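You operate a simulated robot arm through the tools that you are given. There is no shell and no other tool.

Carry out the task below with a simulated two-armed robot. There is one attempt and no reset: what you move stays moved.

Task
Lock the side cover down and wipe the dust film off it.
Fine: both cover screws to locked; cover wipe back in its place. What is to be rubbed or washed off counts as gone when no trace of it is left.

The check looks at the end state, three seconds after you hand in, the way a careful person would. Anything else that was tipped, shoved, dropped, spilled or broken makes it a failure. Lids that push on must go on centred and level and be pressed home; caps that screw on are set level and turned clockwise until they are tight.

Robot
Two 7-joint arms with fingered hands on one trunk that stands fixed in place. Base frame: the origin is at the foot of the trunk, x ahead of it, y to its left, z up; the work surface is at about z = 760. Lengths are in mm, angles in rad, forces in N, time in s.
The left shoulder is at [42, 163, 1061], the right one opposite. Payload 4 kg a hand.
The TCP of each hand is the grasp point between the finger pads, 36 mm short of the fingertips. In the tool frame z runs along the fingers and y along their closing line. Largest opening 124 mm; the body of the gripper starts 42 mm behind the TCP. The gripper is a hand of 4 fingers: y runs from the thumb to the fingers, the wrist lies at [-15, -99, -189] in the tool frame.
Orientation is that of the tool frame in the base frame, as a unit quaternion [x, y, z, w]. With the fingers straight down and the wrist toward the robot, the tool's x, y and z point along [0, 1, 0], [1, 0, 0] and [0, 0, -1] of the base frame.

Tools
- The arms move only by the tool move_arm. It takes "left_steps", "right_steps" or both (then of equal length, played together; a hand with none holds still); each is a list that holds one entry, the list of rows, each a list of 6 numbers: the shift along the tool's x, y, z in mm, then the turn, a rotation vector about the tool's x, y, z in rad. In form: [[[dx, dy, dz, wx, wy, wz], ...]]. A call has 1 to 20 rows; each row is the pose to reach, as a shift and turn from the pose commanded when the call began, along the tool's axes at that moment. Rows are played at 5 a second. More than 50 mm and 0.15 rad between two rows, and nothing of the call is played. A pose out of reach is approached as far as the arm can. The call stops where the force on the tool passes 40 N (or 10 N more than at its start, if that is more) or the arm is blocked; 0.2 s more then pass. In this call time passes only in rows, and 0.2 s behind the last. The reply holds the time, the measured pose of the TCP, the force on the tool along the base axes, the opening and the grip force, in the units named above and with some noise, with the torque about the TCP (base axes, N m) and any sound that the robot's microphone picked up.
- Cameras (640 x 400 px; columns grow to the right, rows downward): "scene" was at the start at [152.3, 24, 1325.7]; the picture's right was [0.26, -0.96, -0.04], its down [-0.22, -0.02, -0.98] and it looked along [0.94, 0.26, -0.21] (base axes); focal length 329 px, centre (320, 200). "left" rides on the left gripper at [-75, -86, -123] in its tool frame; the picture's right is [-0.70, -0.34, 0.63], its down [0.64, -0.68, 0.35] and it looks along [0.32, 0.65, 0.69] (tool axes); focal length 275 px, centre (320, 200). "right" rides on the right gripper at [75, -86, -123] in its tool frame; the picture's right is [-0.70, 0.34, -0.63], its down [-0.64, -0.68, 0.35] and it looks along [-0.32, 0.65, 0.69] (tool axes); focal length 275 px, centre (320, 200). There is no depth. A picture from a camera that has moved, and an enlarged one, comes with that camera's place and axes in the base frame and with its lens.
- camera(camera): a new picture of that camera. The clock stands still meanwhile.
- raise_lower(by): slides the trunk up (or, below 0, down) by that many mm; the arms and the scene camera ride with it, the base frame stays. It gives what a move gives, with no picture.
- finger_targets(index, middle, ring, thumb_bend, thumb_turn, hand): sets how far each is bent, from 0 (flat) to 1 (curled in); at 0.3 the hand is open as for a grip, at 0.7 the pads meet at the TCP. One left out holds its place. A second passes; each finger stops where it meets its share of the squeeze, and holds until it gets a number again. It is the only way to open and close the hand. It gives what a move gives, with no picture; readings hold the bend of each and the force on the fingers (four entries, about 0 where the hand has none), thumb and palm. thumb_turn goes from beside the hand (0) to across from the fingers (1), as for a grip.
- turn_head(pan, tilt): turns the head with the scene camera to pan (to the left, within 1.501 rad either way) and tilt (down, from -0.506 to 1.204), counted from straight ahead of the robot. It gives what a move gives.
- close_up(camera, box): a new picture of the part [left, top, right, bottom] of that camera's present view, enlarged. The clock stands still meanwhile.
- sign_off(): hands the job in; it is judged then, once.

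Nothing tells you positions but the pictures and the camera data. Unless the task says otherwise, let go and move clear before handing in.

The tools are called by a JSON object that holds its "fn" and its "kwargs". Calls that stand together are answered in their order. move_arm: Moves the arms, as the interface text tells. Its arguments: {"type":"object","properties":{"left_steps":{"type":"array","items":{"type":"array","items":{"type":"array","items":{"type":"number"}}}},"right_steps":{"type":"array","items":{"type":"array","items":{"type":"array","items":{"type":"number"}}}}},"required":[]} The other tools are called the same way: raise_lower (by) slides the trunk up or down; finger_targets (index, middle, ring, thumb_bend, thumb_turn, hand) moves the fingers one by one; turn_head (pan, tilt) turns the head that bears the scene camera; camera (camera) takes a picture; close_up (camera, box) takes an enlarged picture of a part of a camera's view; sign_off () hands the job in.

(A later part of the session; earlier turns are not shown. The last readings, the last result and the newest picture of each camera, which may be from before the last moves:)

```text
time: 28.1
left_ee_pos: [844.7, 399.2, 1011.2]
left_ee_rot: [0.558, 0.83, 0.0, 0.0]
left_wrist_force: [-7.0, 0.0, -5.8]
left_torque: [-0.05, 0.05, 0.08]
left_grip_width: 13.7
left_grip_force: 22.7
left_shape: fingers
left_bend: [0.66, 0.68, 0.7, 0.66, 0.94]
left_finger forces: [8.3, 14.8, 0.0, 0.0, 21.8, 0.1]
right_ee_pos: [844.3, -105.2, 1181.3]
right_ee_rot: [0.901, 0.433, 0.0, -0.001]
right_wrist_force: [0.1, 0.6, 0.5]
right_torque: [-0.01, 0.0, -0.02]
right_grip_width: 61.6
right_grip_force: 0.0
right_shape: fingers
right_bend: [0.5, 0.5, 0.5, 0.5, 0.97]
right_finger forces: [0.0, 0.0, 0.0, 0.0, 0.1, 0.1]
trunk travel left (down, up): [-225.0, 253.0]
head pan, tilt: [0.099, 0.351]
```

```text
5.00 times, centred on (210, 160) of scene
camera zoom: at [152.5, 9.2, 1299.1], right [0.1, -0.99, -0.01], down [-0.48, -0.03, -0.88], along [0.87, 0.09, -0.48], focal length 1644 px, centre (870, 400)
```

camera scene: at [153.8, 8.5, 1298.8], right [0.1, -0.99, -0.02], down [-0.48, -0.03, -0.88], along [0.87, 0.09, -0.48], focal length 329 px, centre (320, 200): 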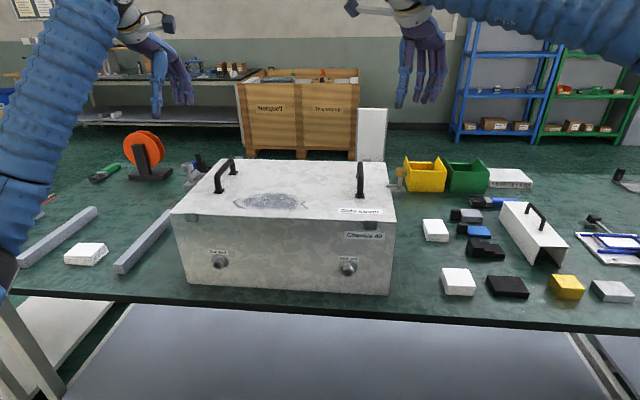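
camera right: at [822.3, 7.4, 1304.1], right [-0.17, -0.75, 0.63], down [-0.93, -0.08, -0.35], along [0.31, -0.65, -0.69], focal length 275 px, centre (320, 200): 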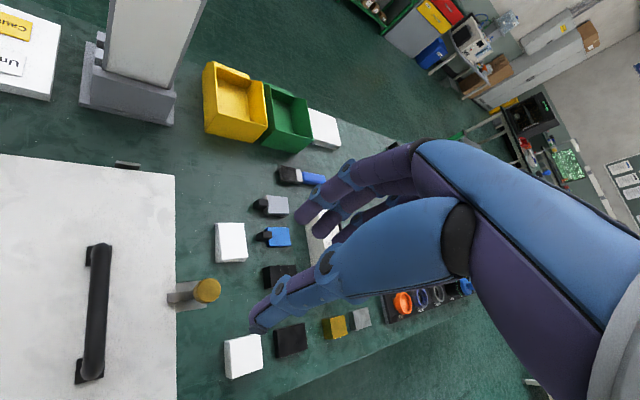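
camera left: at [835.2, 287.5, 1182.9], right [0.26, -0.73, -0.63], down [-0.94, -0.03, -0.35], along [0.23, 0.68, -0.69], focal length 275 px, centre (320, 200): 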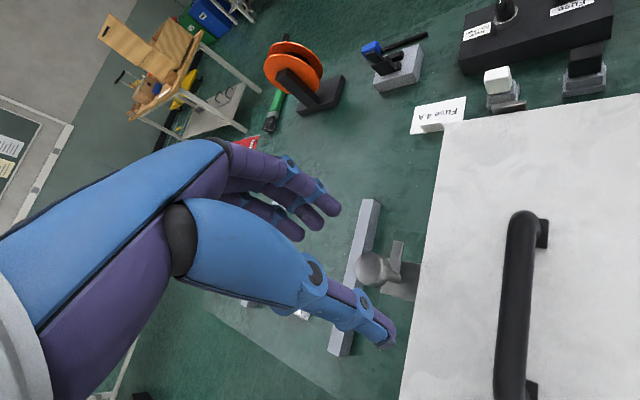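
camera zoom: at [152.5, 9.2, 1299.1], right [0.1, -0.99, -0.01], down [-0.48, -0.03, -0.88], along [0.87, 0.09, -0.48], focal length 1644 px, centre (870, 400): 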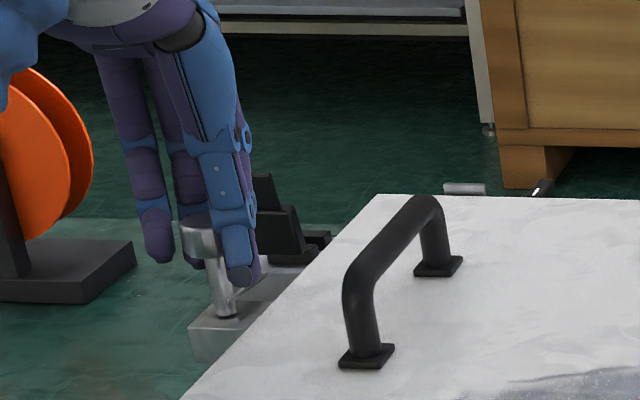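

The lever turns with the hand. I continue clockwise to the quarter turn.

{"fn": "move_arm", "kwargs": {"left_steps": [[[-0.3, 0, 0, 0, 0, 0.13], [-0.5, -0.1, 0, 0, 0, 0.26], [-0.8, -0.2, 0, 0, 0, 0.39], [-1.0, -0.3, 0, 0, 0, 0.52], [-1.2, -0.4, 0, 0, 0, 0.65], [-1.4, -0.6, 0, 0, 0, 0.78], [-1.6, -0.8, 0, 0, 0, 0.91], [-1.7, -1.0, 0, 0, 0, 1.04]]]}}

{"fn": "close_up", "kwargs": {"camera": "left", "box": [240, 160, 480, 400]}}

{"fn": "close_up", "kwargs": {"camera": "scene", "box": [160, 120, 260, 200]}}

```text
time: 29.9
left_ee_pos: [844.7, 398.4, 1010.3]
left_ee_rot: [0.897, 0.442, 0.0, 0.001]
left_wrist_force: [-7.4, 14.2, -3.9]
left_torque: [0.22, 0.15, 0.04]
left_grip_width: 11.7
left_grip_force: 24.0
left_shape: fingers
left_bend: [0.67, 0.69, 0.7, 0.66, 0.94]
left_finger forces: [7.0, 16.6, 0.0, 0.0, 24.9, 0.1]
right_ee_pos: [845.7, -103.3, 1179.9]
right_ee_rot: [0.901, 0.434, -0.002, 0.0]
right_wrist_force: [-0.9, 0.2, -0.5]
right_torque: [0.01, 0.0, 0.01]
right_grip_width: 61.6
right_grip_force: 0.0
right_shape: fingers
right_bend: [0.5, 0.5, 0.5, 0.5, 0.97]
right_finger forces: [0.0, 0.0, 0.0, 0.1, 0.0, 0.0]
trunk travel left (down, up): [-225.0, 253.0]
head pan, tilt: [0.099, 0.351]
```

```text
1.67 times, centred on (360, 280) of left
camera zoom: at [730.6, 391.9, 1132.0], right [-0.69, -0.35, -0.63], down [-0.15, 0.93, -0.35], along [0.71, -0.15, -0.69], focal length 459 px, centre (253, 67)
```

zoom: 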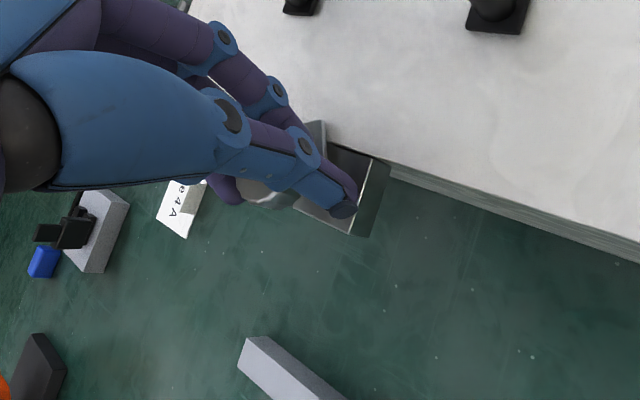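

```text
5.00 times, centred on (210, 160) of scene
camera zoom: at [152.4, 10.4, 1299.1], right [0.1, -0.99, -0.01], down [-0.48, -0.04, -0.88], along [0.87, 0.09, -0.48], focal length 1644 px, centre (870, 400)
```

zoom: 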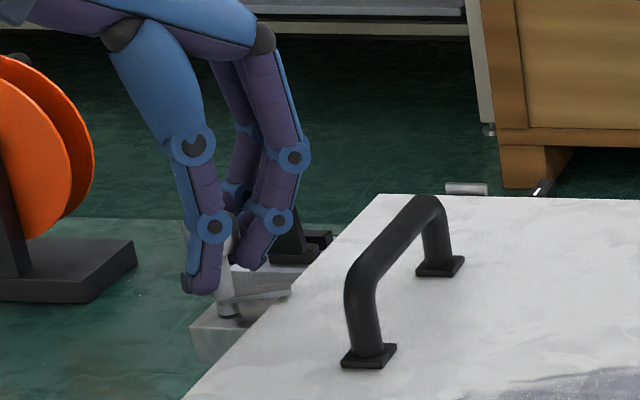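

The lever isn't fully across yet (~0.3 rad short) and torque is still low, so I keep turning.

{"fn": "move_arm", "kwargs": {"left_steps": [[[-0.2, 0, 0, 0, 0, 0.1], [-0.4, 0, 0, 0, 0, 0.2], [-0.6, -0.1, 0, 0, 0, 0.3]]]}}

{"fn": "close_up", "kwargs": {"camera": "left", "box": [240, 160, 480, 400]}}

{"fn": "close_up", "kwargs": {"camera": "scene", "box": [180, 150, 240, 200]}}

```text
time: 30.8
left_ee_pos: [843.8, 398.1, 1010.4]
left_ee_rot: [0.953, 0.303, -0.001, 0.002]
left_wrist_force: [-3.2, 18.1, -3.9]
left_torque: [0.29, 0.1, 0.01]
left_grip_width: 11.2
left_grip_force: 24.2
left_shape: fingers
left_bend: [0.68, 0.7, 0.7, 0.66, 0.94]
left_finger forces: [6.6, 17.5, 0.1, 0.1, 24.8, 0.0]
right_ee_pos: [845.2, -102.3, 1179.6]
right_ee_rot: [0.901, 0.434, -0.001, 0.001]
right_wrist_force: [0.1, 0.1, -0.5]
right_torque: [-0.02, -0.02, -0.05]
right_grip_width: 62.2
right_grip_force: 0.1
right_shape: fingers
right_bend: [0.5, 0.5, 0.5, 0.5, 0.97]
right_finger forces: [0.1, 0.0, 0.0, 0.0, 0.1, 0.1]
trunk travel left (down, up): [-225.0, 253.0]
head pan, tilt: [0.099, 0.351]
```

```text
1.67 times, centred on (360, 280) of left
camera zoom: at [733.2, 425.1, 1131.9], right [-0.76, -0.13, -0.63], down [0.13, 0.93, -0.35], along [0.63, -0.35, -0.69], focal length 459 px, centre (253, 67)
```

zoom: 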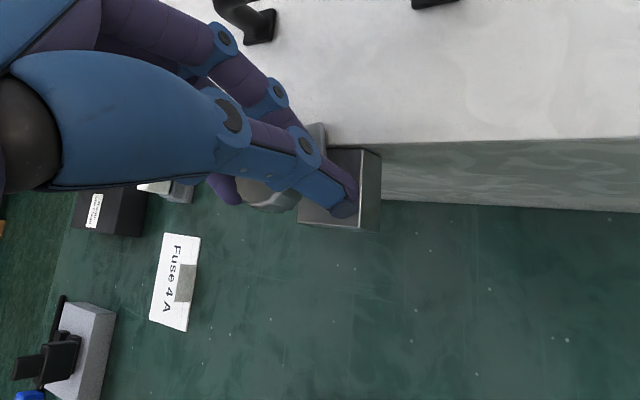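

```text
8.00 times, centred on (210, 175) of scene
camera zoom: at [152.7, 10.5, 1299.0], right [0.1, -0.99, -0.01], down [-0.48, -0.04, -0.88], along [0.87, 0.09, -0.48], focal length 2630 px, centre (1200, 400)
```

zoom: 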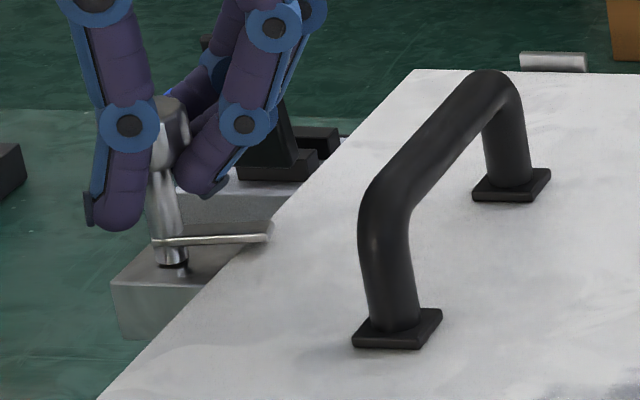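

Nearly across; still a few degrees short with no stop felt. I continue.

{"fn": "move_arm", "kwargs": {"left_steps": [[[-0.2, 0, 0, 0, 0, 0.1], [-0.4, 0, 0, 0, 0, 0.2], [-0.6, -0.1, 0, 0, 0, 0.3]]]}}

{"fn": "close_up", "kwargs": {"camera": "left", "box": [240, 160, 480, 400]}}

{"fn": "close_up", "kwargs": {"camera": "scene", "box": [180, 150, 240, 200]}}

```text
time: 31.6
left_ee_pos: [842.8, 396.4, 1010.3]
left_ee_rot: [0.988, 0.157, 0.0, 0.001]
left_wrist_force: [-0.2, 16.3, -1.4]
left_torque: [0.3, 0.06, 0.03]
left_grip_width: 10.4
left_grip_force: 25.5
left_shape: fingers
left_bend: [0.68, 0.7, 0.7, 0.66, 0.93]
left_finger forces: [6.3, 17.8, 0.0, 0.0, 27.2, 0.0]
right_ee_pos: [845.4, -104.8, 1179.9]
right_ee_rot: [0.901, 0.434, -0.001, 0.0]
right_wrist_force: [-0.4, -0.1, 0.2]
right_torque: [0.02, 0.01, -0.01]
right_grip_width: 62.0
right_grip_force: 0.0
right_shape: fingers
right_bend: [0.5, 0.5, 0.5, 0.5, 0.97]
right_finger forces: [0.0, 0.0, 0.1, 0.0, 0.0, 0.0]
trunk travel left (down, up): [-225.0, 253.0]
head pan, tilt: [0.099, 0.351]
```

```text
1.67 times, centred on (360, 280) of left
camera zoom: at [746.1, 456.0, 1131.7], right [-0.77, 0.1, -0.63], down [0.4, 0.85, -0.35], along [0.5, -0.52, -0.69], focal length 459 px, centre (253, 67)
```

zoom: 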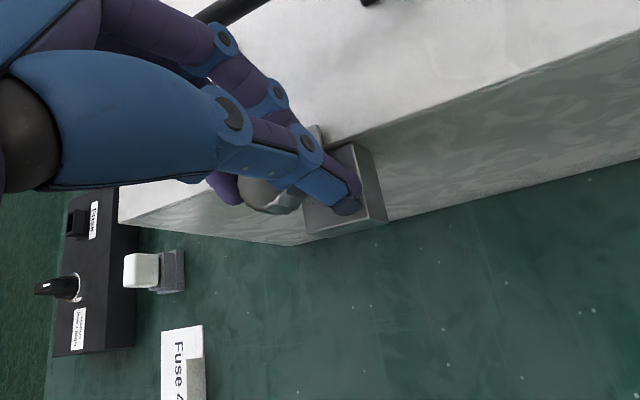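

```text
8.00 times, centred on (210, 175) of scene
camera zoom: at [152.9, 10.2, 1299.1], right [0.1, -0.99, -0.01], down [-0.48, -0.04, -0.88], along [0.87, 0.09, -0.48], focal length 2630 px, centre (1200, 400)
```

zoom: 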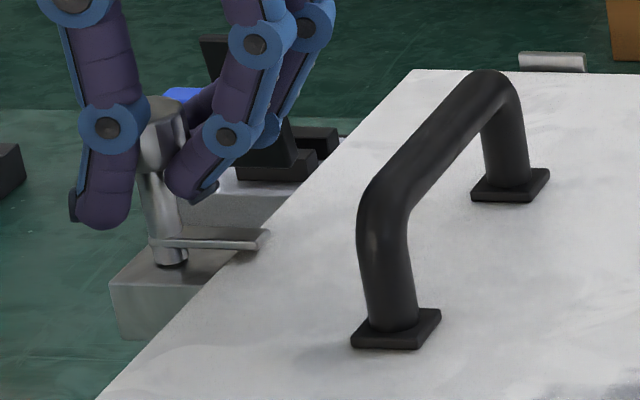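

The lever looks about square now. I zoom in and apply a little more to feel the stop.

{"fn": "move_arm", "kwargs": {"left_steps": [[[-0.1, 0, 0, 0, 0, 0.06], [-0.3, 0, 0, 0, 0, 0.12]]]}}

{"fn": "close_up", "kwargs": {"camera": "scene", "box": [185, 165, 225, 195]}}

{"fn": "close_up", "kwargs": {"camera": "left", "box": [320, 200, 420, 310]}}

```text
time: 32.1
left_ee_pos: [844.2, 396.0, 1011.6]
left_ee_rot: [0.995, 0.097, -0.001, 0.001]
left_wrist_force: [2.4, 15.0, -5.6]
left_torque: [0.21, -0.09, 0.11]
left_grip_width: 9.0
left_grip_force: 25.4
left_shape: fingers
left_bend: [0.68, 0.7, 0.7, 0.66, 0.92]
left_finger forces: [6.5, 19.4, 0.1, 0.1, 24.2, 0.1]
right_ee_pos: [846.4, -103.4, 1179.1]
right_ee_rot: [0.901, 0.433, -0.001, 0.0]
right_wrist_force: [0.1, -0.7, 0.1]
right_torque: [0.0, 0.01, -0.02]
right_grip_width: 62.0
right_grip_force: 0.1
right_shape: fingers
right_bend: [0.5, 0.5, 0.5, 0.5, 0.97]
right_finger forces: [0.0, 0.1, 0.1, 0.1, 0.1, 0.0]
trunk travel left (down, up): [-225.0, 253.0]
head pan, tilt: [0.099, 0.351]
```

```text
13.33 times, centred on (205, 180) of scene
camera zoom: at [153.3, 10.2, 1298.9], right [0.1, -0.99, -0.01], down [-0.48, -0.04, -0.88], along [0.87, 0.09, -0.48], focal length 4383 px, centre (1853, 467)
```

zoom: 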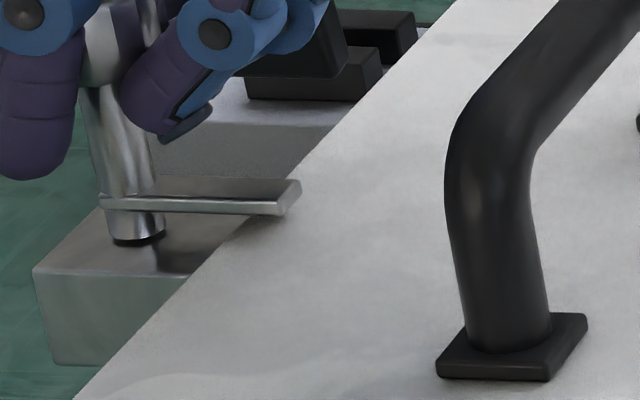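

```text
3.64 times, centred on (370, 255) of left
camera zoom: at [753.6, 467.0, 1131.6], right [-0.75, 0.19, -0.63], down [0.5, 0.79, -0.35], along [0.44, -0.58, -0.69], focal length 1001 px, centre (138, 0)
```

zoom: 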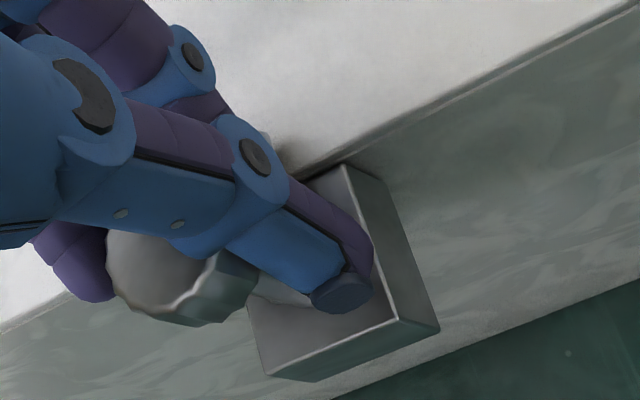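

The lever looks parallel to the bracket edge (square over the cover). I check with one more small increment whether it moves further.

{"fn": "move_arm", "kwargs": {"left_steps": [[[-0.1, 0, 0, 0, 0, 0.08], [-0.3, 0, 0, 0, 0, 0.16]]]}}

{"fn": "close_up", "kwargs": {"camera": "scene", "box": [185, 165, 225, 195]}}

```text
time: 32.8
left_ee_pos: [842.1, 396.7, 1009.6]
left_ee_rot: [1.0, 0.018, -0.001, 0.002]
left_wrist_force: [1.4, 9.3, -8.2]
left_torque: [0.1, -0.09, 0.11]
left_grip_width: 6.6
left_grip_force: 22.4
left_shape: fingers
left_bend: [0.71, 0.7, 0.7, 0.68, 0.92]
left_finger forces: [6.1, 17.3, 0.1, 0.0, 20.6, 0.1]
right_ee_pos: [846.2, -103.2, 1180.2]
right_ee_rot: [0.901, 0.434, -0.001, 0.001]
right_wrist_force: [0.1, 0.2, -0.5]
right_torque: [0.0, -0.01, -0.03]
right_grip_width: 62.1
right_grip_force: 0.2
right_shape: fingers
right_bend: [0.5, 0.5, 0.5, 0.5, 0.97]
right_finger forces: [0.0, 0.1, 0.0, 0.1, 0.1, 0.0]
trunk travel left (down, up): [-225.0, 253.0]
head pan, tilt: [0.099, 0.351]
```

```text
13.33 times, centred on (205, 180) of scene
camera zoom: at [153.6, 9.8, 1298.9], right [0.1, -0.99, -0.01], down [-0.48, -0.04, -0.88], along [0.87, 0.09, -0.48], focal length 4383 px, centre (1853, 467)
```

zoom: 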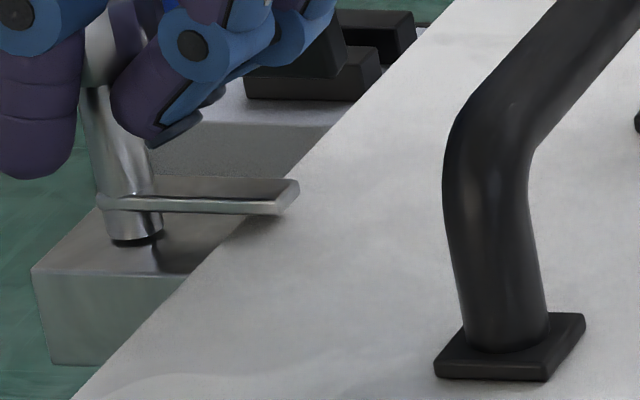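

The lever no longer moves while the hand slips, so it's at its stop. I open the left fingers and raise the hand, then inspect.

{"fn": "finger_targets", "kwargs": {"hand": "left", "index": 0.5, "middle": 0.5, "ring": 0.5, "thumb_bend": 0.5}}

{"fn": "move_arm", "kwargs": {"left_steps": [[[0, 0, -15, 0, 0, 0], [0, 0, -40, 0, 0, 0], [0, 0, -75, 0, 0, 0], [0, 0, -110, 0, 0, 0]]]}}

{"fn": "close_up", "kwargs": {"camera": "scene", "box": [175, 155, 225, 195]}}

{"fn": "close_up", "kwargs": {"camera": "left", "box": [320, 160, 480, 320]}}

```text
time: 33.8
left_ee_pos: [842.5, 395.1, 1010.6]
left_ee_rot: [1.0, 0.018, 0.0, 0.0]
left_wrist_force: [0.4, -0.1, 0.2]
left_torque: [0.02, -0.04, 0.0]
left_grip_width: 61.8
left_grip_force: 0.1
left_shape: fingers
left_bend: [0.5, 0.5, 0.5, 0.5, 0.97]
left_finger forces: [0.1, 0.0, 0.0, 0.0, 0.0, 0.1]
right_ee_pos: [844.5, -105.3, 1181.4]
right_ee_rot: [0.901, 0.433, -0.001, 0.001]
right_wrist_force: [0.5, 0.3, 0.2]
right_torque: [-0.04, -0.01, -0.01]
right_grip_width: 61.8
right_grip_force: 0.1
right_shape: fingers
right_bend: [0.5, 0.5, 0.5, 0.5, 0.97]
right_finger forces: [0.0, 0.1, 0.1, 0.1, 0.0, 0.0]
trunk travel left (down, up): [-225.0, 253.0]
head pan, tilt: [0.099, 0.351]
```

```text
time: 34.8
left_ee_pos: [842.0, 395.4, 1123.5]
left_ee_rot: [1.0, 0.019, -0.001, 0.0]
left_wrist_force: [-0.3, -0.6, -0.5]
left_torque: [0.0, -0.05, 0.01]
left_grip_width: 61.9
left_grip_force: 0.0
left_shape: fingers
left_bend: [0.5, 0.5, 0.5, 0.5, 0.97]
left_finger forces: [0.0, 0.1, 0.1, 0.0, 0.0, 0.0]
right_ee_pos: [844.7, -104.5, 1180.4]
right_ee_rot: [0.901, 0.435, -0.001, 0.0]
right_wrist_force: [0.0, -0.4, -0.4]
right_torque: [0.04, -0.03, 0.01]
right_grip_width: 61.8
right_grip_force: 0.0
right_shape: fingers
right_bend: [0.5, 0.5, 0.5, 0.5, 0.97]
right_finger forces: [0.1, 0.1, 0.0, 0.0, 0.0, 0.0]
trunk travel left (down, up): [-225.0, 253.0]
head pan, tilt: [0.099, 0.351]
```

```text
10.00 times, centred on (200, 175) of scene
camera zoom: at [151.9, 8.4, 1299.4], right [0.1, -0.99, -0.02], down [-0.48, -0.03, -0.88], along [0.87, 0.09, -0.48], focal length 3288 px, centre (1520, 450)
```

zoom: 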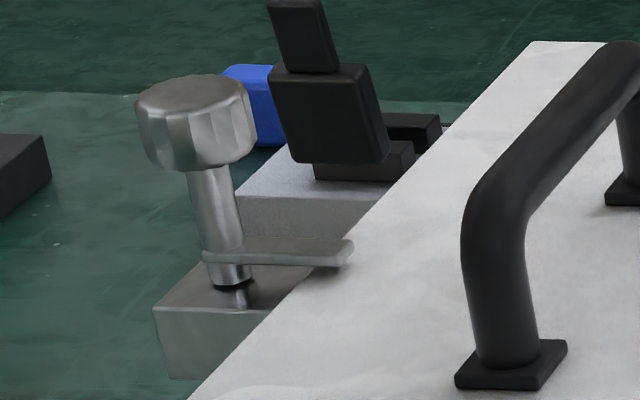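

```text
2.50 times, centred on (400, 240) of left
camera zoom: at [764.8, 477.8, 1244.3], right [-0.71, 0.31, -0.63], down [0.62, 0.7, -0.35], along [0.34, -0.64, -0.69], focal length 688 px, centre (120, 100)
```

zoom: 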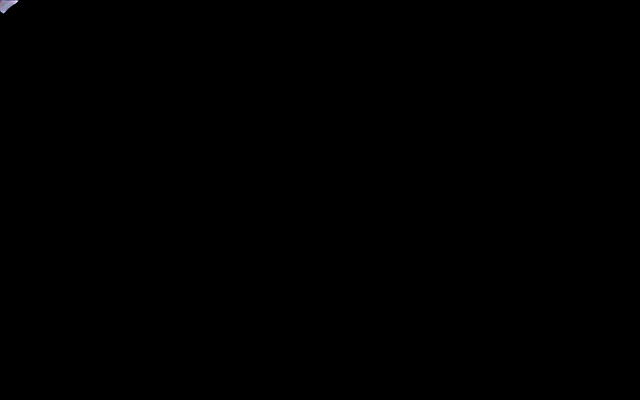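

The left screw's lever lies over the cover. The left camera's crop is black, so I look at the full picture.

{"fn": "camera", "kwargs": {"camera": "left"}}

{"fn": "camera", "kwargs": {"camera": "scene"}}

{"fn": "camera", "kwargs": {"camera": "right"}}

```text
taken
camera left: at [764.8, 477.8, 1244.3], right [-0.71, 0.31, -0.63], down [0.62, 0.7, -0.35], along [0.34, -0.64, -0.69], focal length 275 px, centre (320, 200)
```

left: 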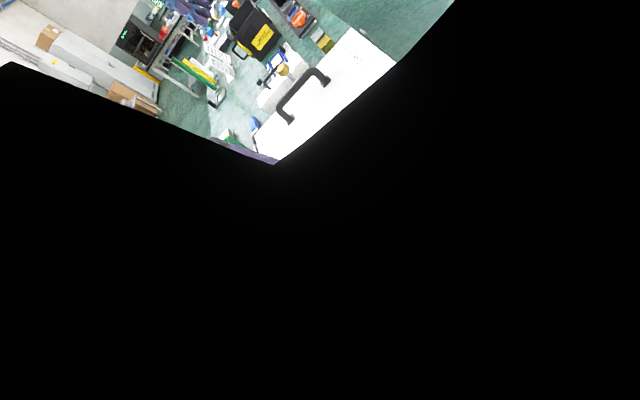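

```text
taken
camera scene: at [151.9, 8.4, 1299.4], right [0.1, -0.99, -0.02], down [-0.48, -0.03, -0.88], along [0.87, 0.09, -0.48], focal length 329 px, centre (320, 200)
```

scene: 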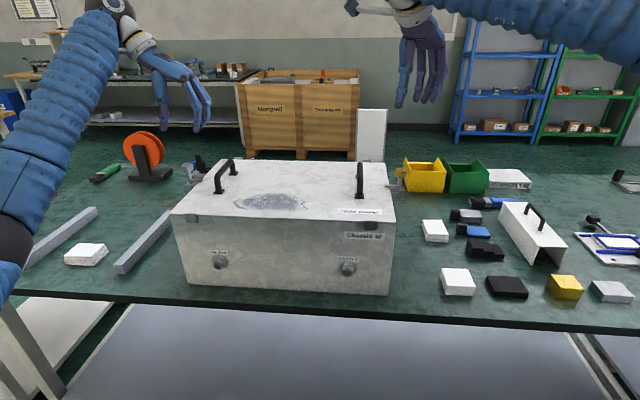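

```text
taken
camera right: at [822.6, 6.5, 1303.6], right [-0.17, -0.75, 0.63], down [-0.94, -0.08, -0.35], along [0.31, -0.65, -0.69], focal length 275 px, centre (320, 200)
```

right: 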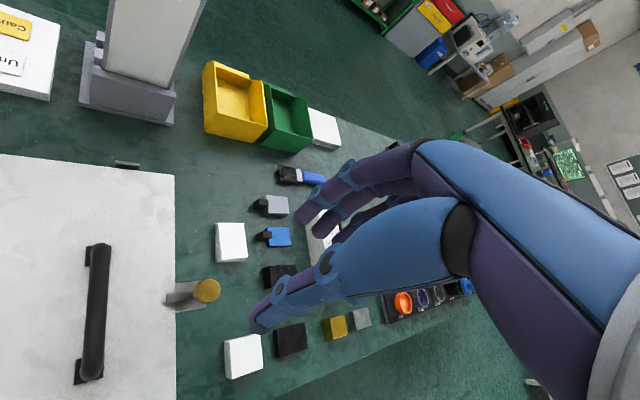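

Both levers are over the cover. I rotate the left hand back to its nominal orientation and move it toward the left wipe for a closer look.

{"fn": "move_arm", "kwargs": {"left_steps": [[[0, 0, -10, 0, 0, -0.13], [0, 0, -20, 0, 0, -0.26], [0, 0, -30, 0, 0, -0.39], [0, 0, -30, 0, 0, -0.52], [0, 0, -30, 0, 0, -0.65], [0, 0, -30, 0, 0, -0.78], [0, 0, -30, 0, 0, -0.91], [0, 0, -30, 0, 0, -1.04], [0, 0, -30, 0, 0, -1.17], [0, 0, -30, 0, 0, -1.3], [0, 0, -30, 0, 0, -1.43], [0, 0, -30, 0, 0, -1.535]]]}}

{"fn": "move_arm", "kwargs": {"left_steps": [[[35, -20, 0, 0, 0, 0], [70, -40, 0, 0, 0, 0], [105, -60, 0, 0, 0, 0], [140, -80, 0, 0, 0, 0], [175, -100, 0, 0, 0, 0], [210, -120, 0, 0, 0, 0]]]}}

{"fn": "camera", "kwargs": {"camera": "left"}}

```text
time: 37.4
left_ee_pos: [842.9, 395.5, 1151.3]
left_ee_rot: [0.706, 0.709, 0.0, 0.0]
left_wrist_force: [0.3, -0.2, -0.1]
left_torque: [-0.04, 0.01, 0.01]
left_grip_width: 61.7
left_grip_force: 0.0
left_shape: fingers
left_bend: [0.5, 0.5, 0.5, 0.5, 0.97]
left_finger forces: [0.1, 0.1, 0.0, 0.0, 0.1, 0.1]
right_ee_pos: [844.0, -103.9, 1179.7]
right_ee_rot: [0.901, 0.434, 0.001, 0.001]
right_wrist_force: [-0.3, 0.0, 0.0]
right_torque: [0.0, -0.02, 0.05]
right_grip_width: 62.0
right_grip_force: 0.1
right_shape: fingers
right_bend: [0.5, 0.5, 0.5, 0.5, 0.97]
right_finger forces: [0.1, 0.0, 0.0, 0.0, 0.0, 0.0]
trunk travel left (down, up): [-225.0, 253.0]
head pan, tilt: [0.099, 0.351]
```

```text
time: 38.8
left_ee_pos: [724.2, 606.0, 1151.3]
left_ee_rot: [0.707, 0.708, -0.001, 0.0]
left_wrist_force: [0.3, -1.1, -0.1]
left_torque: [-0.03, 0.01, -0.01]
left_grip_width: 62.0
left_grip_force: 0.0
left_shape: fingers
left_bend: [0.5, 0.5, 0.5, 0.5, 0.97]
left_finger forces: [0.0, 0.0, 0.0, 0.1, 0.0, 0.1]
right_ee_pos: [844.8, -105.0, 1181.2]
right_ee_rot: [0.902, 0.433, 0.0, 0.0]
right_wrist_force: [0.6, -0.8, -0.2]
right_torque: [-0.02, -0.01, 0.0]
right_grip_width: 61.7
right_grip_force: 0.1
right_shape: fingers
right_bend: [0.5, 0.5, 0.5, 0.5, 0.97]
right_finger forces: [0.1, 0.0, 0.0, 0.0, 0.1, 0.1]
trunk travel left (down, up): [-225.0, 253.0]
head pan, tilt: [0.099, 0.351]
```

```text
taken
camera left: at [638.7, 531.8, 1273.4], right [-0.34, -0.7, -0.63], down [-0.68, 0.64, -0.35], along [0.65, 0.31, -0.69], focal length 275 px, centre (320, 200)
```

left: 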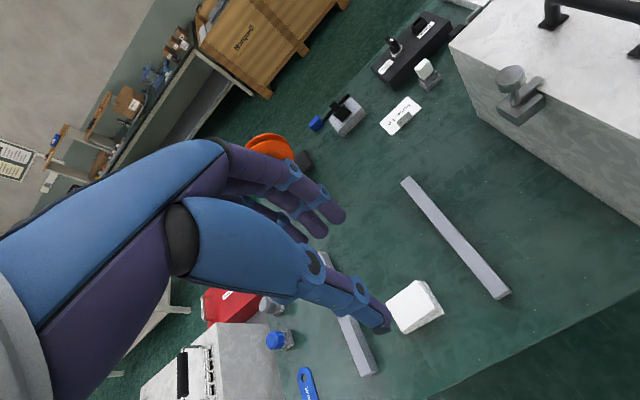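

No label is visible by either wipe; the left one (top about x 743–799, y 656–728) has the most clearance, so I'd try it first. I zoom to locate it accurately.

{"fn": "close_up", "kwargs": {"camera": "left", "box": [360, 260, 460, 350]}}

{"fn": "close_up", "kwargs": {"camera": "left", "box": [280, 160, 540, 400]}}

{"fn": "turn_head", "kwargs": {"pan": 0.5, "tilt": 0.5}}

{"fn": "camera", "kwargs": {"camera": "scene"}}

```text
4.44 times, centred on (410, 305) of left
camera zoom: at [638.7, 531.8, 1273.4], right [-0.34, -0.7, -0.63], down [-0.68, 0.64, -0.35], along [0.65, 0.31, -0.69], focal length 1224 px, centre (-80, -267)
```

zoom: 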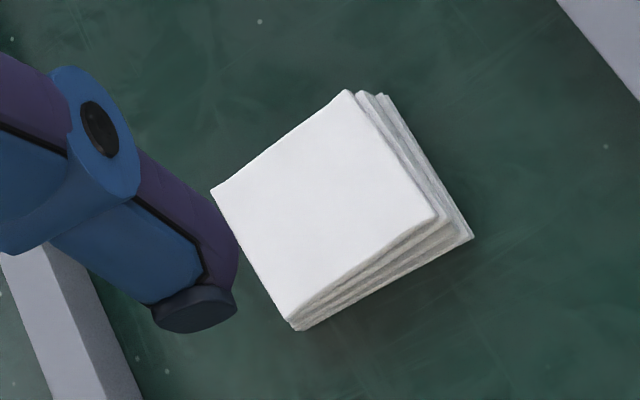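

```text
1.67 times, centred on (410, 280) of left
camera zoom: at [638.7, 531.8, 1273.4], right [-0.34, -0.7, -0.63], down [-0.68, 0.64, -0.35], along [0.65, 0.31, -0.69], focal length 459 px, centre (170, 67)
```

zoom: 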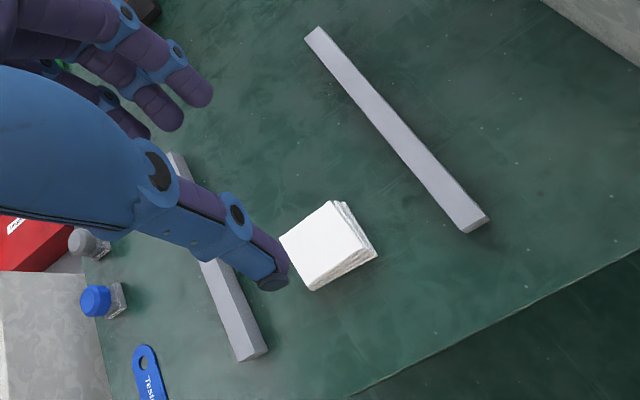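

```text
time: 39.6
left_ee_pos: [724.5, 605.7, 1151.2]
left_ee_rot: [0.707, 0.707, 0.001, 0.0]
left_wrist_force: [-0.4, 0.7, 0.6]
left_torque: [0.0, 0.03, 0.02]
left_grip_width: 62.1
left_grip_force: 0.0
left_shape: fingers
left_bend: [0.5, 0.5, 0.5, 0.5, 0.97]
left_finger forces: [0.0, 0.1, 0.1, 0.1, 0.0, 0.0]
right_ee_pos: [844.0, -104.4, 1179.9]
right_ee_rot: [0.901, 0.434, 0.0, 0.001]
right_wrist_force: [0.2, -0.3, -0.1]
right_torque: [0.0, -0.02, 0.01]
right_grip_width: 61.7
right_grip_force: 0.0
right_shape: fingers
right_bend: [0.5, 0.5, 0.5, 0.5, 0.97]
right_finger forces: [0.0, 0.0, 0.1, 0.0, 0.1, 0.0]
trunk travel left (down, up): [-225.0, 253.0]
head pan, tilt: [0.499, 0.499]
```

```text
taken
camera scene: at [137.9, 43.4, 1287.6], right [0.47, -0.88, -0.07], down [-0.55, -0.23, -0.8], along [0.69, 0.42, -0.59], focal length 329 px, centre (320, 200)
```

scene: 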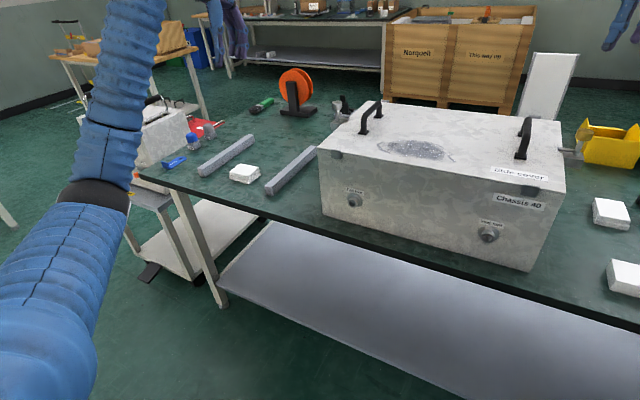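

The wipe stack spans about x 738–798, y 650–724, height ~27 mm. I open the left hand to ~100 mm and move above it.

{"fn": "finger_targets", "kwargs": {"hand": "left", "index": 0.36, "middle": 0.36, "ring": 0.36, "thumb_bend": 0.36}}

{"fn": "move_arm", "kwargs": {"left_steps": [[[27, 15, 30, 0, 0, 0], [54, 30, 60, 0, 0, 0], [81, 44, 90, 0, 0, 0], [81, 44, 130, 0, 0, 0], [81, 44, 170, 0, 0, 0], [81, 44, 210, 0, 0, 0], [81, 44, 250, 0, 0, 0]]]}}

{"fn": "camera", "kwargs": {"camera": "left"}}

{"fn": "close_up", "kwargs": {"camera": "scene", "box": [180, 90, 320, 220]}}

```text
time: 40.6
left_ee_pos: [725.3, 605.3, 1151.4]
left_ee_rot: [0.707, 0.708, 0.0, 0.0]
left_wrist_force: [0.3, -0.3, -0.3]
left_torque: [0.0, 0.01, 0.0]
left_grip_width: 105.0
left_grip_force: 0.0
left_shape: fingers
left_bend: [0.36, 0.36, 0.36, 0.36, 0.97]
left_finger forces: [0.0, 0.0, 0.0, 0.0, 0.0, 0.0]
right_ee_pos: [845.5, -103.8, 1179.9]
right_ee_rot: [0.901, 0.433, 0.0, 0.0]
right_wrist_force: [0.0, 0.7, 0.6]
right_torque: [0.01, 0.01, 0.0]
right_grip_width: 61.8
right_grip_force: 0.0
right_shape: fingers
right_bend: [0.5, 0.5, 0.5, 0.5, 0.97]
right_finger forces: [0.0, 0.0, 0.1, 0.1, 0.1, 0.0]
trunk travel left (down, up): [-225.0, 253.0]
head pan, tilt: [0.499, 0.499]
```

```text
time: 42.2
left_ee_pos: [766.7, 688.2, 900.6]
left_ee_rot: [0.706, 0.708, 0.0, 0.0]
left_wrist_force: [-0.1, 0.9, -0.4]
left_torque: [-0.02, 0.0, 0.01]
left_grip_width: 105.0
left_grip_force: 0.1
left_shape: fingers
left_bend: [0.36, 0.36, 0.36, 0.36, 0.97]
left_finger forces: [0.1, 0.0, 0.0, 0.1, 0.0, 0.1]
right_ee_pos: [845.6, -104.5, 1180.3]
right_ee_rot: [0.901, 0.433, 0.0, 0.001]
right_wrist_force: [0.0, -0.2, -0.6]
right_torque: [0.01, -0.01, 0.02]
right_grip_width: 61.7
right_grip_force: 0.0
right_shape: fingers
right_bend: [0.5, 0.5, 0.5, 0.5, 0.97]
right_finger forces: [0.0, 0.1, 0.1, 0.1, 0.0, 0.0]
trunk travel left (down, up): [-225.0, 253.0]
head pan, tilt: [0.499, 0.499]
```

```text
taken
camera left: at [682.0, 614.5, 1023.2], right [-0.34, -0.7, -0.63], down [-0.68, 0.64, -0.35], along [0.65, 0.32, -0.69], focal length 275 px, centre (320, 200)
```

left: 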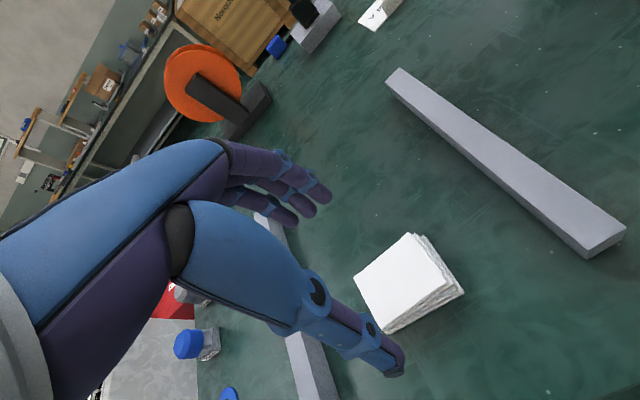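

```text
3.08 times, centred on (250, 155) of scene
camera zoom: at [138.2, 43.7, 1287.4], right [0.47, -0.88, -0.07], down [-0.55, -0.23, -0.8], along [0.69, 0.42, -0.59], focal length 1012 px, centre (535, 338)
```

zoom: 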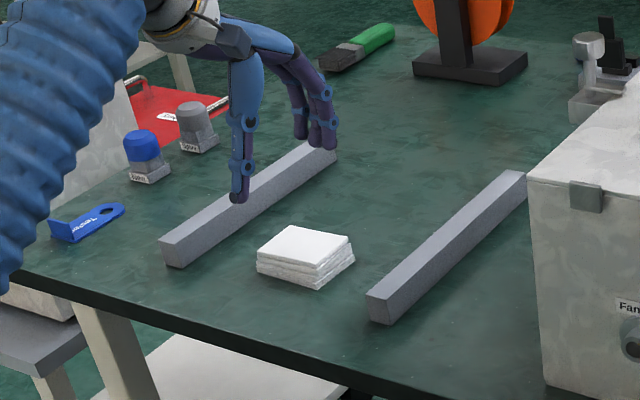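

I take a zoomed view again to refine the alignment before descending.

{"fn": "close_up", "kwargs": {"camera": "left", "box": [300, 170, 500, 390]}}

```text
1.82 times, centred on (400, 280) of left
camera zoom: at [682.0, 614.5, 1023.2], right [-0.34, -0.7, -0.63], down [-0.68, 0.64, -0.35], along [0.65, 0.32, -0.69], focal length 500 px, centre (174, 54)
```

zoom: 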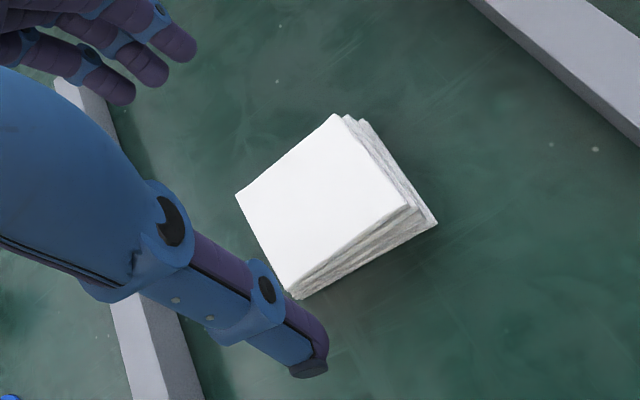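

The wipe's centre is about [768, 687]; the thumb opposes the index/middle pair, so I shift slightly to y≈681 and descend to z≈815.

{"fn": "move_arm", "kwargs": {"left_steps": [[[-3, 0.5, 20, 0, 0, 0], [-7, 1, 45, 0, 0, 0], [-7, 1, 70, 0, 0, 0], [-7, 1, 86, 0, 0, 0]]]}}

{"fn": "close_up", "kwargs": {"camera": "left", "box": [240, 150, 500, 400]}}

{"fn": "close_up", "kwargs": {"camera": "scene", "box": [200, 130, 300, 200]}}

```text
time: 43.2
left_ee_pos: [768.5, 680.3, 815.1]
left_ee_rot: [0.707, 0.707, 0.0, 0.0]
left_wrist_force: [1.2, -0.8, 0.4]
left_torque: [0.0, 0.0, -0.03]
left_grip_width: 104.9
left_grip_force: 0.1
left_shape: fingers
left_bend: [0.36, 0.36, 0.36, 0.36, 0.97]
left_finger forces: [0.0, 0.0, 0.0, 0.0, 0.1, 0.1]
right_ee_pos: [844.9, -104.1, 1180.5]
right_ee_rot: [0.901, 0.434, 0.0, 0.0]
right_wrist_force: [-0.7, 0.5, -0.4]
right_torque: [-0.04, 0.0, -0.01]
right_grip_width: 61.6
right_grip_force: 0.0
right_shape: fingers
right_bend: [0.5, 0.5, 0.5, 0.5, 0.97]
right_finger forces: [0.0, 0.0, 0.1, 0.1, 0.1, 0.1]
trunk travel left (down, up): [-225.0, 253.0]
head pan, tilt: [0.499, 0.499]
```

```text
1.60 times, centred on (370, 275) of left
camera zoom: at [683.5, 605.9, 935.9], right [-0.34, -0.7, -0.63], down [-0.68, 0.64, -0.35], along [0.65, 0.32, -0.69], focal length 440 px, centre (240, 80)
```

zoom: 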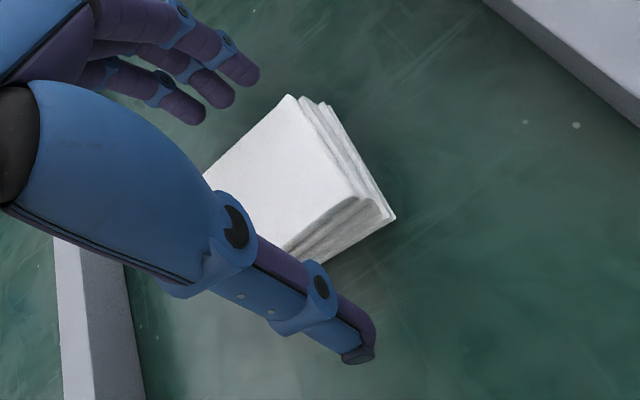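

```text
5.71 times, centred on (250, 165) of scene
camera zoom: at [138.0, 43.4, 1287.5], right [0.47, -0.88, -0.07], down [-0.55, -0.23, -0.8], along [0.69, 0.42, -0.59], focal length 1878 px, centre (720, 400)
```

zoom: 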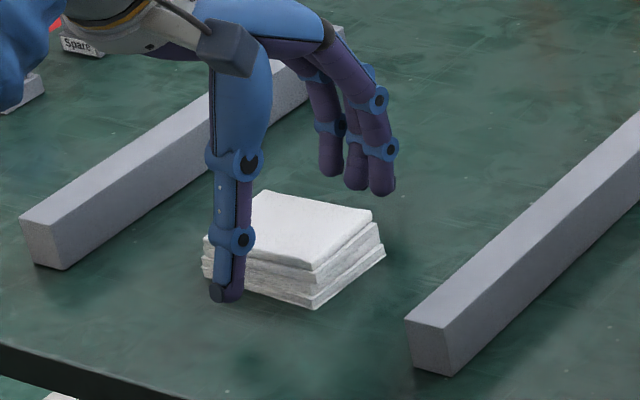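

Tips are ~35 mm below the TCP (z≈780). I lower 12 mm more so tips end about 7–8 mm above the bench, then close gently.

{"fn": "move_arm", "kwargs": {"left_steps": [[[0, 0, 6, 0, 0, 0], [0, 0, 12, 0, 0, 0]]]}}

{"fn": "finger_targets", "kwargs": {"hand": "left", "index": 0.46, "middle": 0.46, "ring": 0.46, "thumb_bend": 0.46}}

{"fn": "close_up", "kwargs": {"camera": "left", "box": [240, 150, 500, 400]}}

{"fn": "close_up", "kwargs": {"camera": "scene", "box": [200, 130, 300, 200]}}

```text
time: 43.8
left_ee_pos: [767.3, 681.1, 803.1]
left_ee_rot: [0.707, 0.708, 0.0, 0.001]
left_wrist_force: [-0.1, -0.1, 0.6]
left_torque: [0.0, 0.02, -0.01]
left_grip_width: 105.3
left_grip_force: 0.0
left_shape: fingers
left_bend: [0.36, 0.36, 0.36, 0.36, 0.97]
left_finger forces: [0.0, 0.0, 0.0, 0.0, 0.0, 0.1]
right_ee_pos: [844.3, -104.4, 1181.1]
right_ee_rot: [0.901, 0.434, 0.0, 0.0]
right_wrist_force: [-1.0, -0.3, 0.1]
right_torque: [0.0, -0.02, 0.02]
right_grip_width: 61.8
right_grip_force: 0.0
right_shape: fingers
right_bend: [0.5, 0.5, 0.5, 0.5, 0.97]
right_finger forces: [0.0, 0.0, 0.0, 0.0, 0.0, 0.0]
trunk travel left (down, up): [-225.0, 253.0]
head pan, tilt: [0.499, 0.499]
```

```text
time: 44.8
left_ee_pos: [769.1, 681.0, 803.9]
left_ee_rot: [0.707, 0.707, 0.0, 0.0]
left_wrist_force: [-0.3, -0.6, 0.8]
left_torque: [-0.01, -0.02, -0.04]
left_grip_width: 74.6
left_grip_force: 0.1
left_shape: fingers
left_bend: [0.46, 0.46, 0.46, 0.46, 0.97]
left_finger forces: [0.0, 0.0, 0.1, 0.1, 0.0, 0.1]
right_ee_pos: [845.6, -105.6, 1180.8]
right_ee_rot: [0.901, 0.434, 0.001, 0.0]
right_wrist_force: [0.0, 0.9, 0.2]
right_torque: [-0.01, -0.01, 0.01]
right_grip_width: 62.1
right_grip_force: 0.1
right_shape: fingers
right_bend: [0.5, 0.5, 0.5, 0.5, 0.97]
right_finger forces: [0.0, 0.0, 0.0, 0.0, 0.0, 0.0]
trunk travel left (down, up): [-225.0, 253.0]
head pan, tilt: [0.499, 0.499]
```

```text
1.60 times, centred on (370, 275) of left
camera zoom: at [683.2, 606.2, 924.7], right [-0.34, -0.7, -0.63], down [-0.68, 0.64, -0.35], along [0.65, 0.32, -0.69], focal length 440 px, centre (240, 80)
```

zoom: 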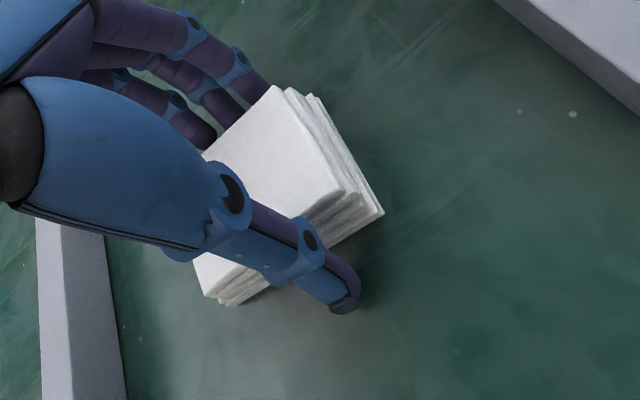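

```text
5.71 times, centred on (250, 165) of scene
camera zoom: at [138.0, 43.3, 1287.5], right [0.47, -0.88, -0.07], down [-0.55, -0.23, -0.8], along [0.69, 0.42, -0.59], focal length 1878 px, centre (720, 400)
```

zoom: 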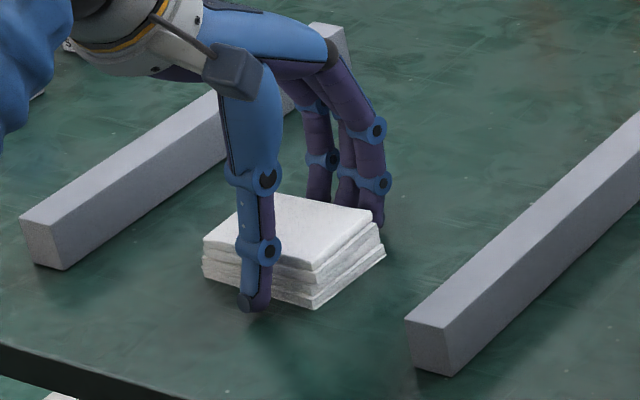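

The wipe is between thumb and fingers, undisturbed. I close further in small steps.

{"fn": "finger_targets", "kwargs": {"hand": "left", "index": 0.5, "middle": 0.5, "ring": 0.5, "thumb_bend": 0.5}}

{"fn": "close_up", "kwargs": {"camera": "left", "box": [240, 150, 500, 400]}}

{"fn": "close_up", "kwargs": {"camera": "scene", "box": [200, 130, 300, 200]}}

```text
time: 45.8
left_ee_pos: [768.8, 680.4, 802.0]
left_ee_rot: [0.707, 0.707, -0.001, 0.0]
left_wrist_force: [-0.5, 0.1, 0.6]
left_torque: [0.03, -0.01, 0.01]
left_grip_width: 62.3
left_grip_force: 0.1
left_shape: fingers
left_bend: [0.5, 0.5, 0.5, 0.5, 0.97]
left_finger forces: [0.1, 0.1, 0.0, 0.1, 0.0, 0.1]
right_ee_pos: [845.9, -104.4, 1181.8]
right_ee_rot: [0.901, 0.434, 0.001, 0.0]
right_wrist_force: [1.0, 0.3, 0.0]
right_torque: [0.03, 0.0, 0.01]
right_grip_width: 62.0
right_grip_force: 0.1
right_shape: fingers
right_bend: [0.5, 0.5, 0.5, 0.5, 0.97]
right_finger forces: [0.0, 0.1, 0.0, 0.1, 0.0, 0.1]
trunk travel left (down, up): [-225.0, 253.0]
head pan, tilt: [0.499, 0.499]
```

```text
1.60 times, centred on (370, 275) of left
camera zoom: at [683.2, 606.2, 924.7], right [-0.34, -0.7, -0.63], down [-0.68, 0.64, -0.35], along [0.65, 0.32, -0.69], focal length 440 px, centre (240, 80)
```

zoom: 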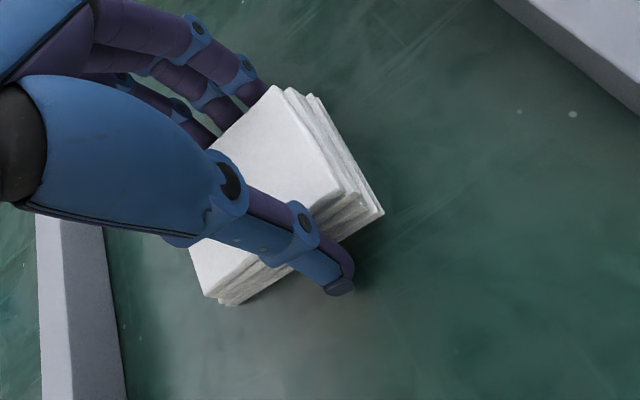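

```text
5.71 times, centred on (250, 165) of scene
camera zoom: at [138.0, 43.3, 1287.5], right [0.47, -0.88, -0.07], down [-0.55, -0.23, -0.8], along [0.69, 0.42, -0.59], focal length 1878 px, centre (720, 400)
```

zoom: 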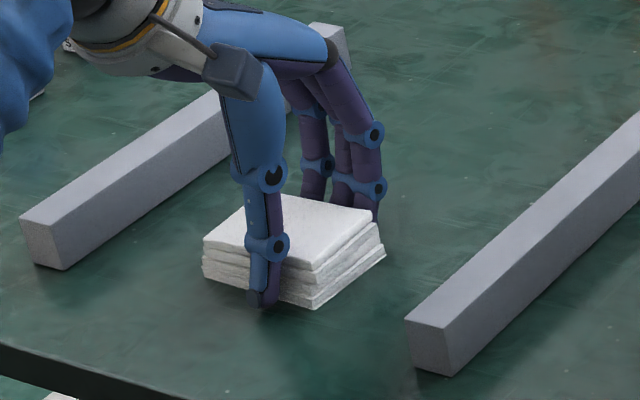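

Almost touching. I close to 0.54.

{"fn": "finger_targets", "kwargs": {"hand": "left", "index": 0.54, "middle": 0.54, "ring": 0.54, "thumb_bend": 0.54}}

{"fn": "close_up", "kwargs": {"camera": "left", "box": [240, 150, 500, 400]}}

{"fn": "close_up", "kwargs": {"camera": "scene", "box": [200, 130, 300, 200]}}

```text
time: 46.8
left_ee_pos: [768.8, 680.9, 804.2]
left_ee_rot: [0.707, 0.707, 0.001, 0.0]
left_wrist_force: [0.0, -0.3, 0.5]
left_torque: [-0.01, -0.01, -0.02]
left_grip_width: 55.4
left_grip_force: 2.6
left_shape: fingers
left_bend: [0.53, 0.53, 0.53, 0.53, 0.97]
left_finger forces: [1.2, 1.0, 0.5, 0.1, 2.6, 0.0]
right_ee_pos: [844.3, -104.5, 1180.2]
right_ee_rot: [0.901, 0.433, 0.0, -0.001]
right_wrist_force: [-1.0, 1.2, -0.6]
right_torque: [-0.04, -0.03, -0.01]
right_grip_width: 61.9
right_grip_force: 0.0
right_shape: fingers
right_bend: [0.5, 0.5, 0.5, 0.5, 0.97]
right_finger forces: [0.0, 0.0, 0.1, 0.0, 0.0, 0.0]
trunk travel left (down, up): [-225.0, 253.0]
head pan, tilt: [0.499, 0.499]
```

```text
1.60 times, centred on (370, 275) of left
camera zoom: at [683.2, 606.2, 924.7], right [-0.34, -0.7, -0.63], down [-0.68, 0.64, -0.35], along [0.65, 0.32, -0.69], focal length 440 px, centre (240, 80)
```

zoom: 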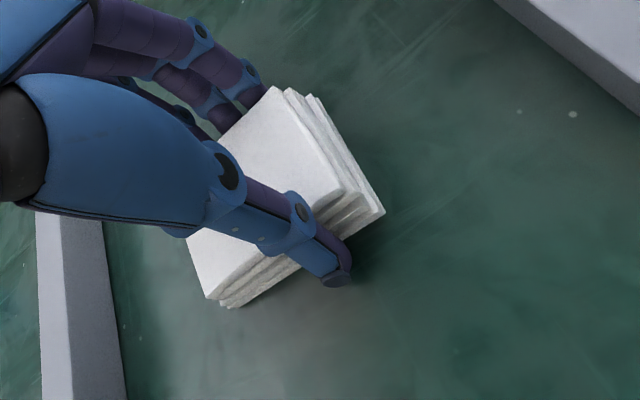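

```text
5.71 times, centred on (250, 165) of scene
camera zoom: at [137.9, 43.3, 1287.5], right [0.47, -0.88, -0.07], down [-0.55, -0.23, -0.8], along [0.69, 0.42, -0.59], focal length 1878 px, centre (720, 400)
```

zoom: 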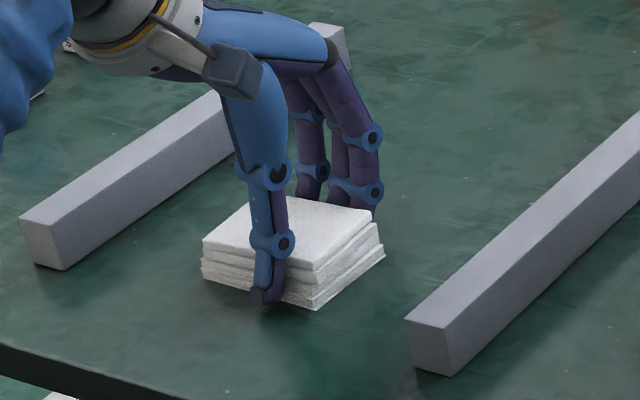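

All fingers and thumb are in light contact. I tighten to a secure grip.

{"fn": "finger_targets", "kwargs": {"hand": "left", "index": 0.6, "middle": 0.6, "ring": 0.59, "thumb_bend": 0.6}}

{"fn": "close_up", "kwargs": {"camera": "left", "box": [240, 150, 500, 400]}}

{"fn": "close_up", "kwargs": {"camera": "scene", "box": [200, 130, 300, 200]}}

```text
time: 47.8
left_ee_pos: [768.5, 681.4, 804.1]
left_ee_rot: [0.707, 0.708, 0.001, 0.0]
left_wrist_force: [0.2, -0.3, 1.8]
left_torque: [0.03, -0.07, -0.02]
left_grip_width: 54.6
left_grip_force: 11.2
left_shape: fingers
left_bend: [0.55, 0.56, 0.57, 0.56, 0.96]
left_finger forces: [5.2, 4.6, 2.5, 0.1, 11.1, 0.1]
right_ee_pos: [844.4, -104.8, 1180.3]
right_ee_rot: [0.901, 0.433, -0.001, 0.0]
right_wrist_force: [1.5, -0.1, 0.1]
right_torque: [0.0, 0.0, -0.02]
right_grip_width: 62.0
right_grip_force: 0.1
right_shape: fingers
right_bend: [0.5, 0.5, 0.5, 0.5, 0.97]
right_finger forces: [0.0, 0.0, 0.0, 0.0, 0.0, 0.0]
trunk travel left (down, up): [-225.0, 253.0]
head pan, tilt: [0.499, 0.499]
```

```text
1.60 times, centred on (370, 275) of left
camera zoom: at [683.2, 606.2, 924.8], right [-0.34, -0.7, -0.63], down [-0.68, 0.64, -0.35], along [0.65, 0.32, -0.69], focal length 440 px, centre (240, 80)
```

zoom: 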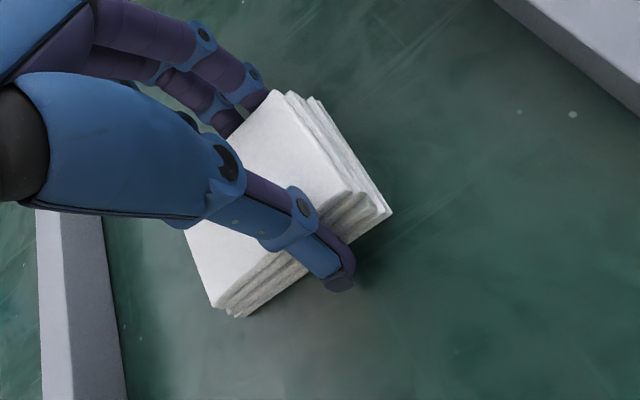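

```text
5.71 times, centred on (250, 165) of scene
camera zoom: at [137.9, 43.2, 1287.5], right [0.47, -0.88, -0.07], down [-0.55, -0.23, -0.8], along [0.69, 0.42, -0.59], focal length 1878 px, centre (720, 400)
```

zoom: 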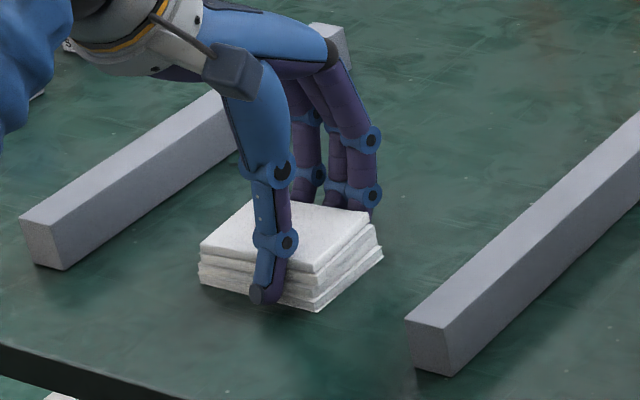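

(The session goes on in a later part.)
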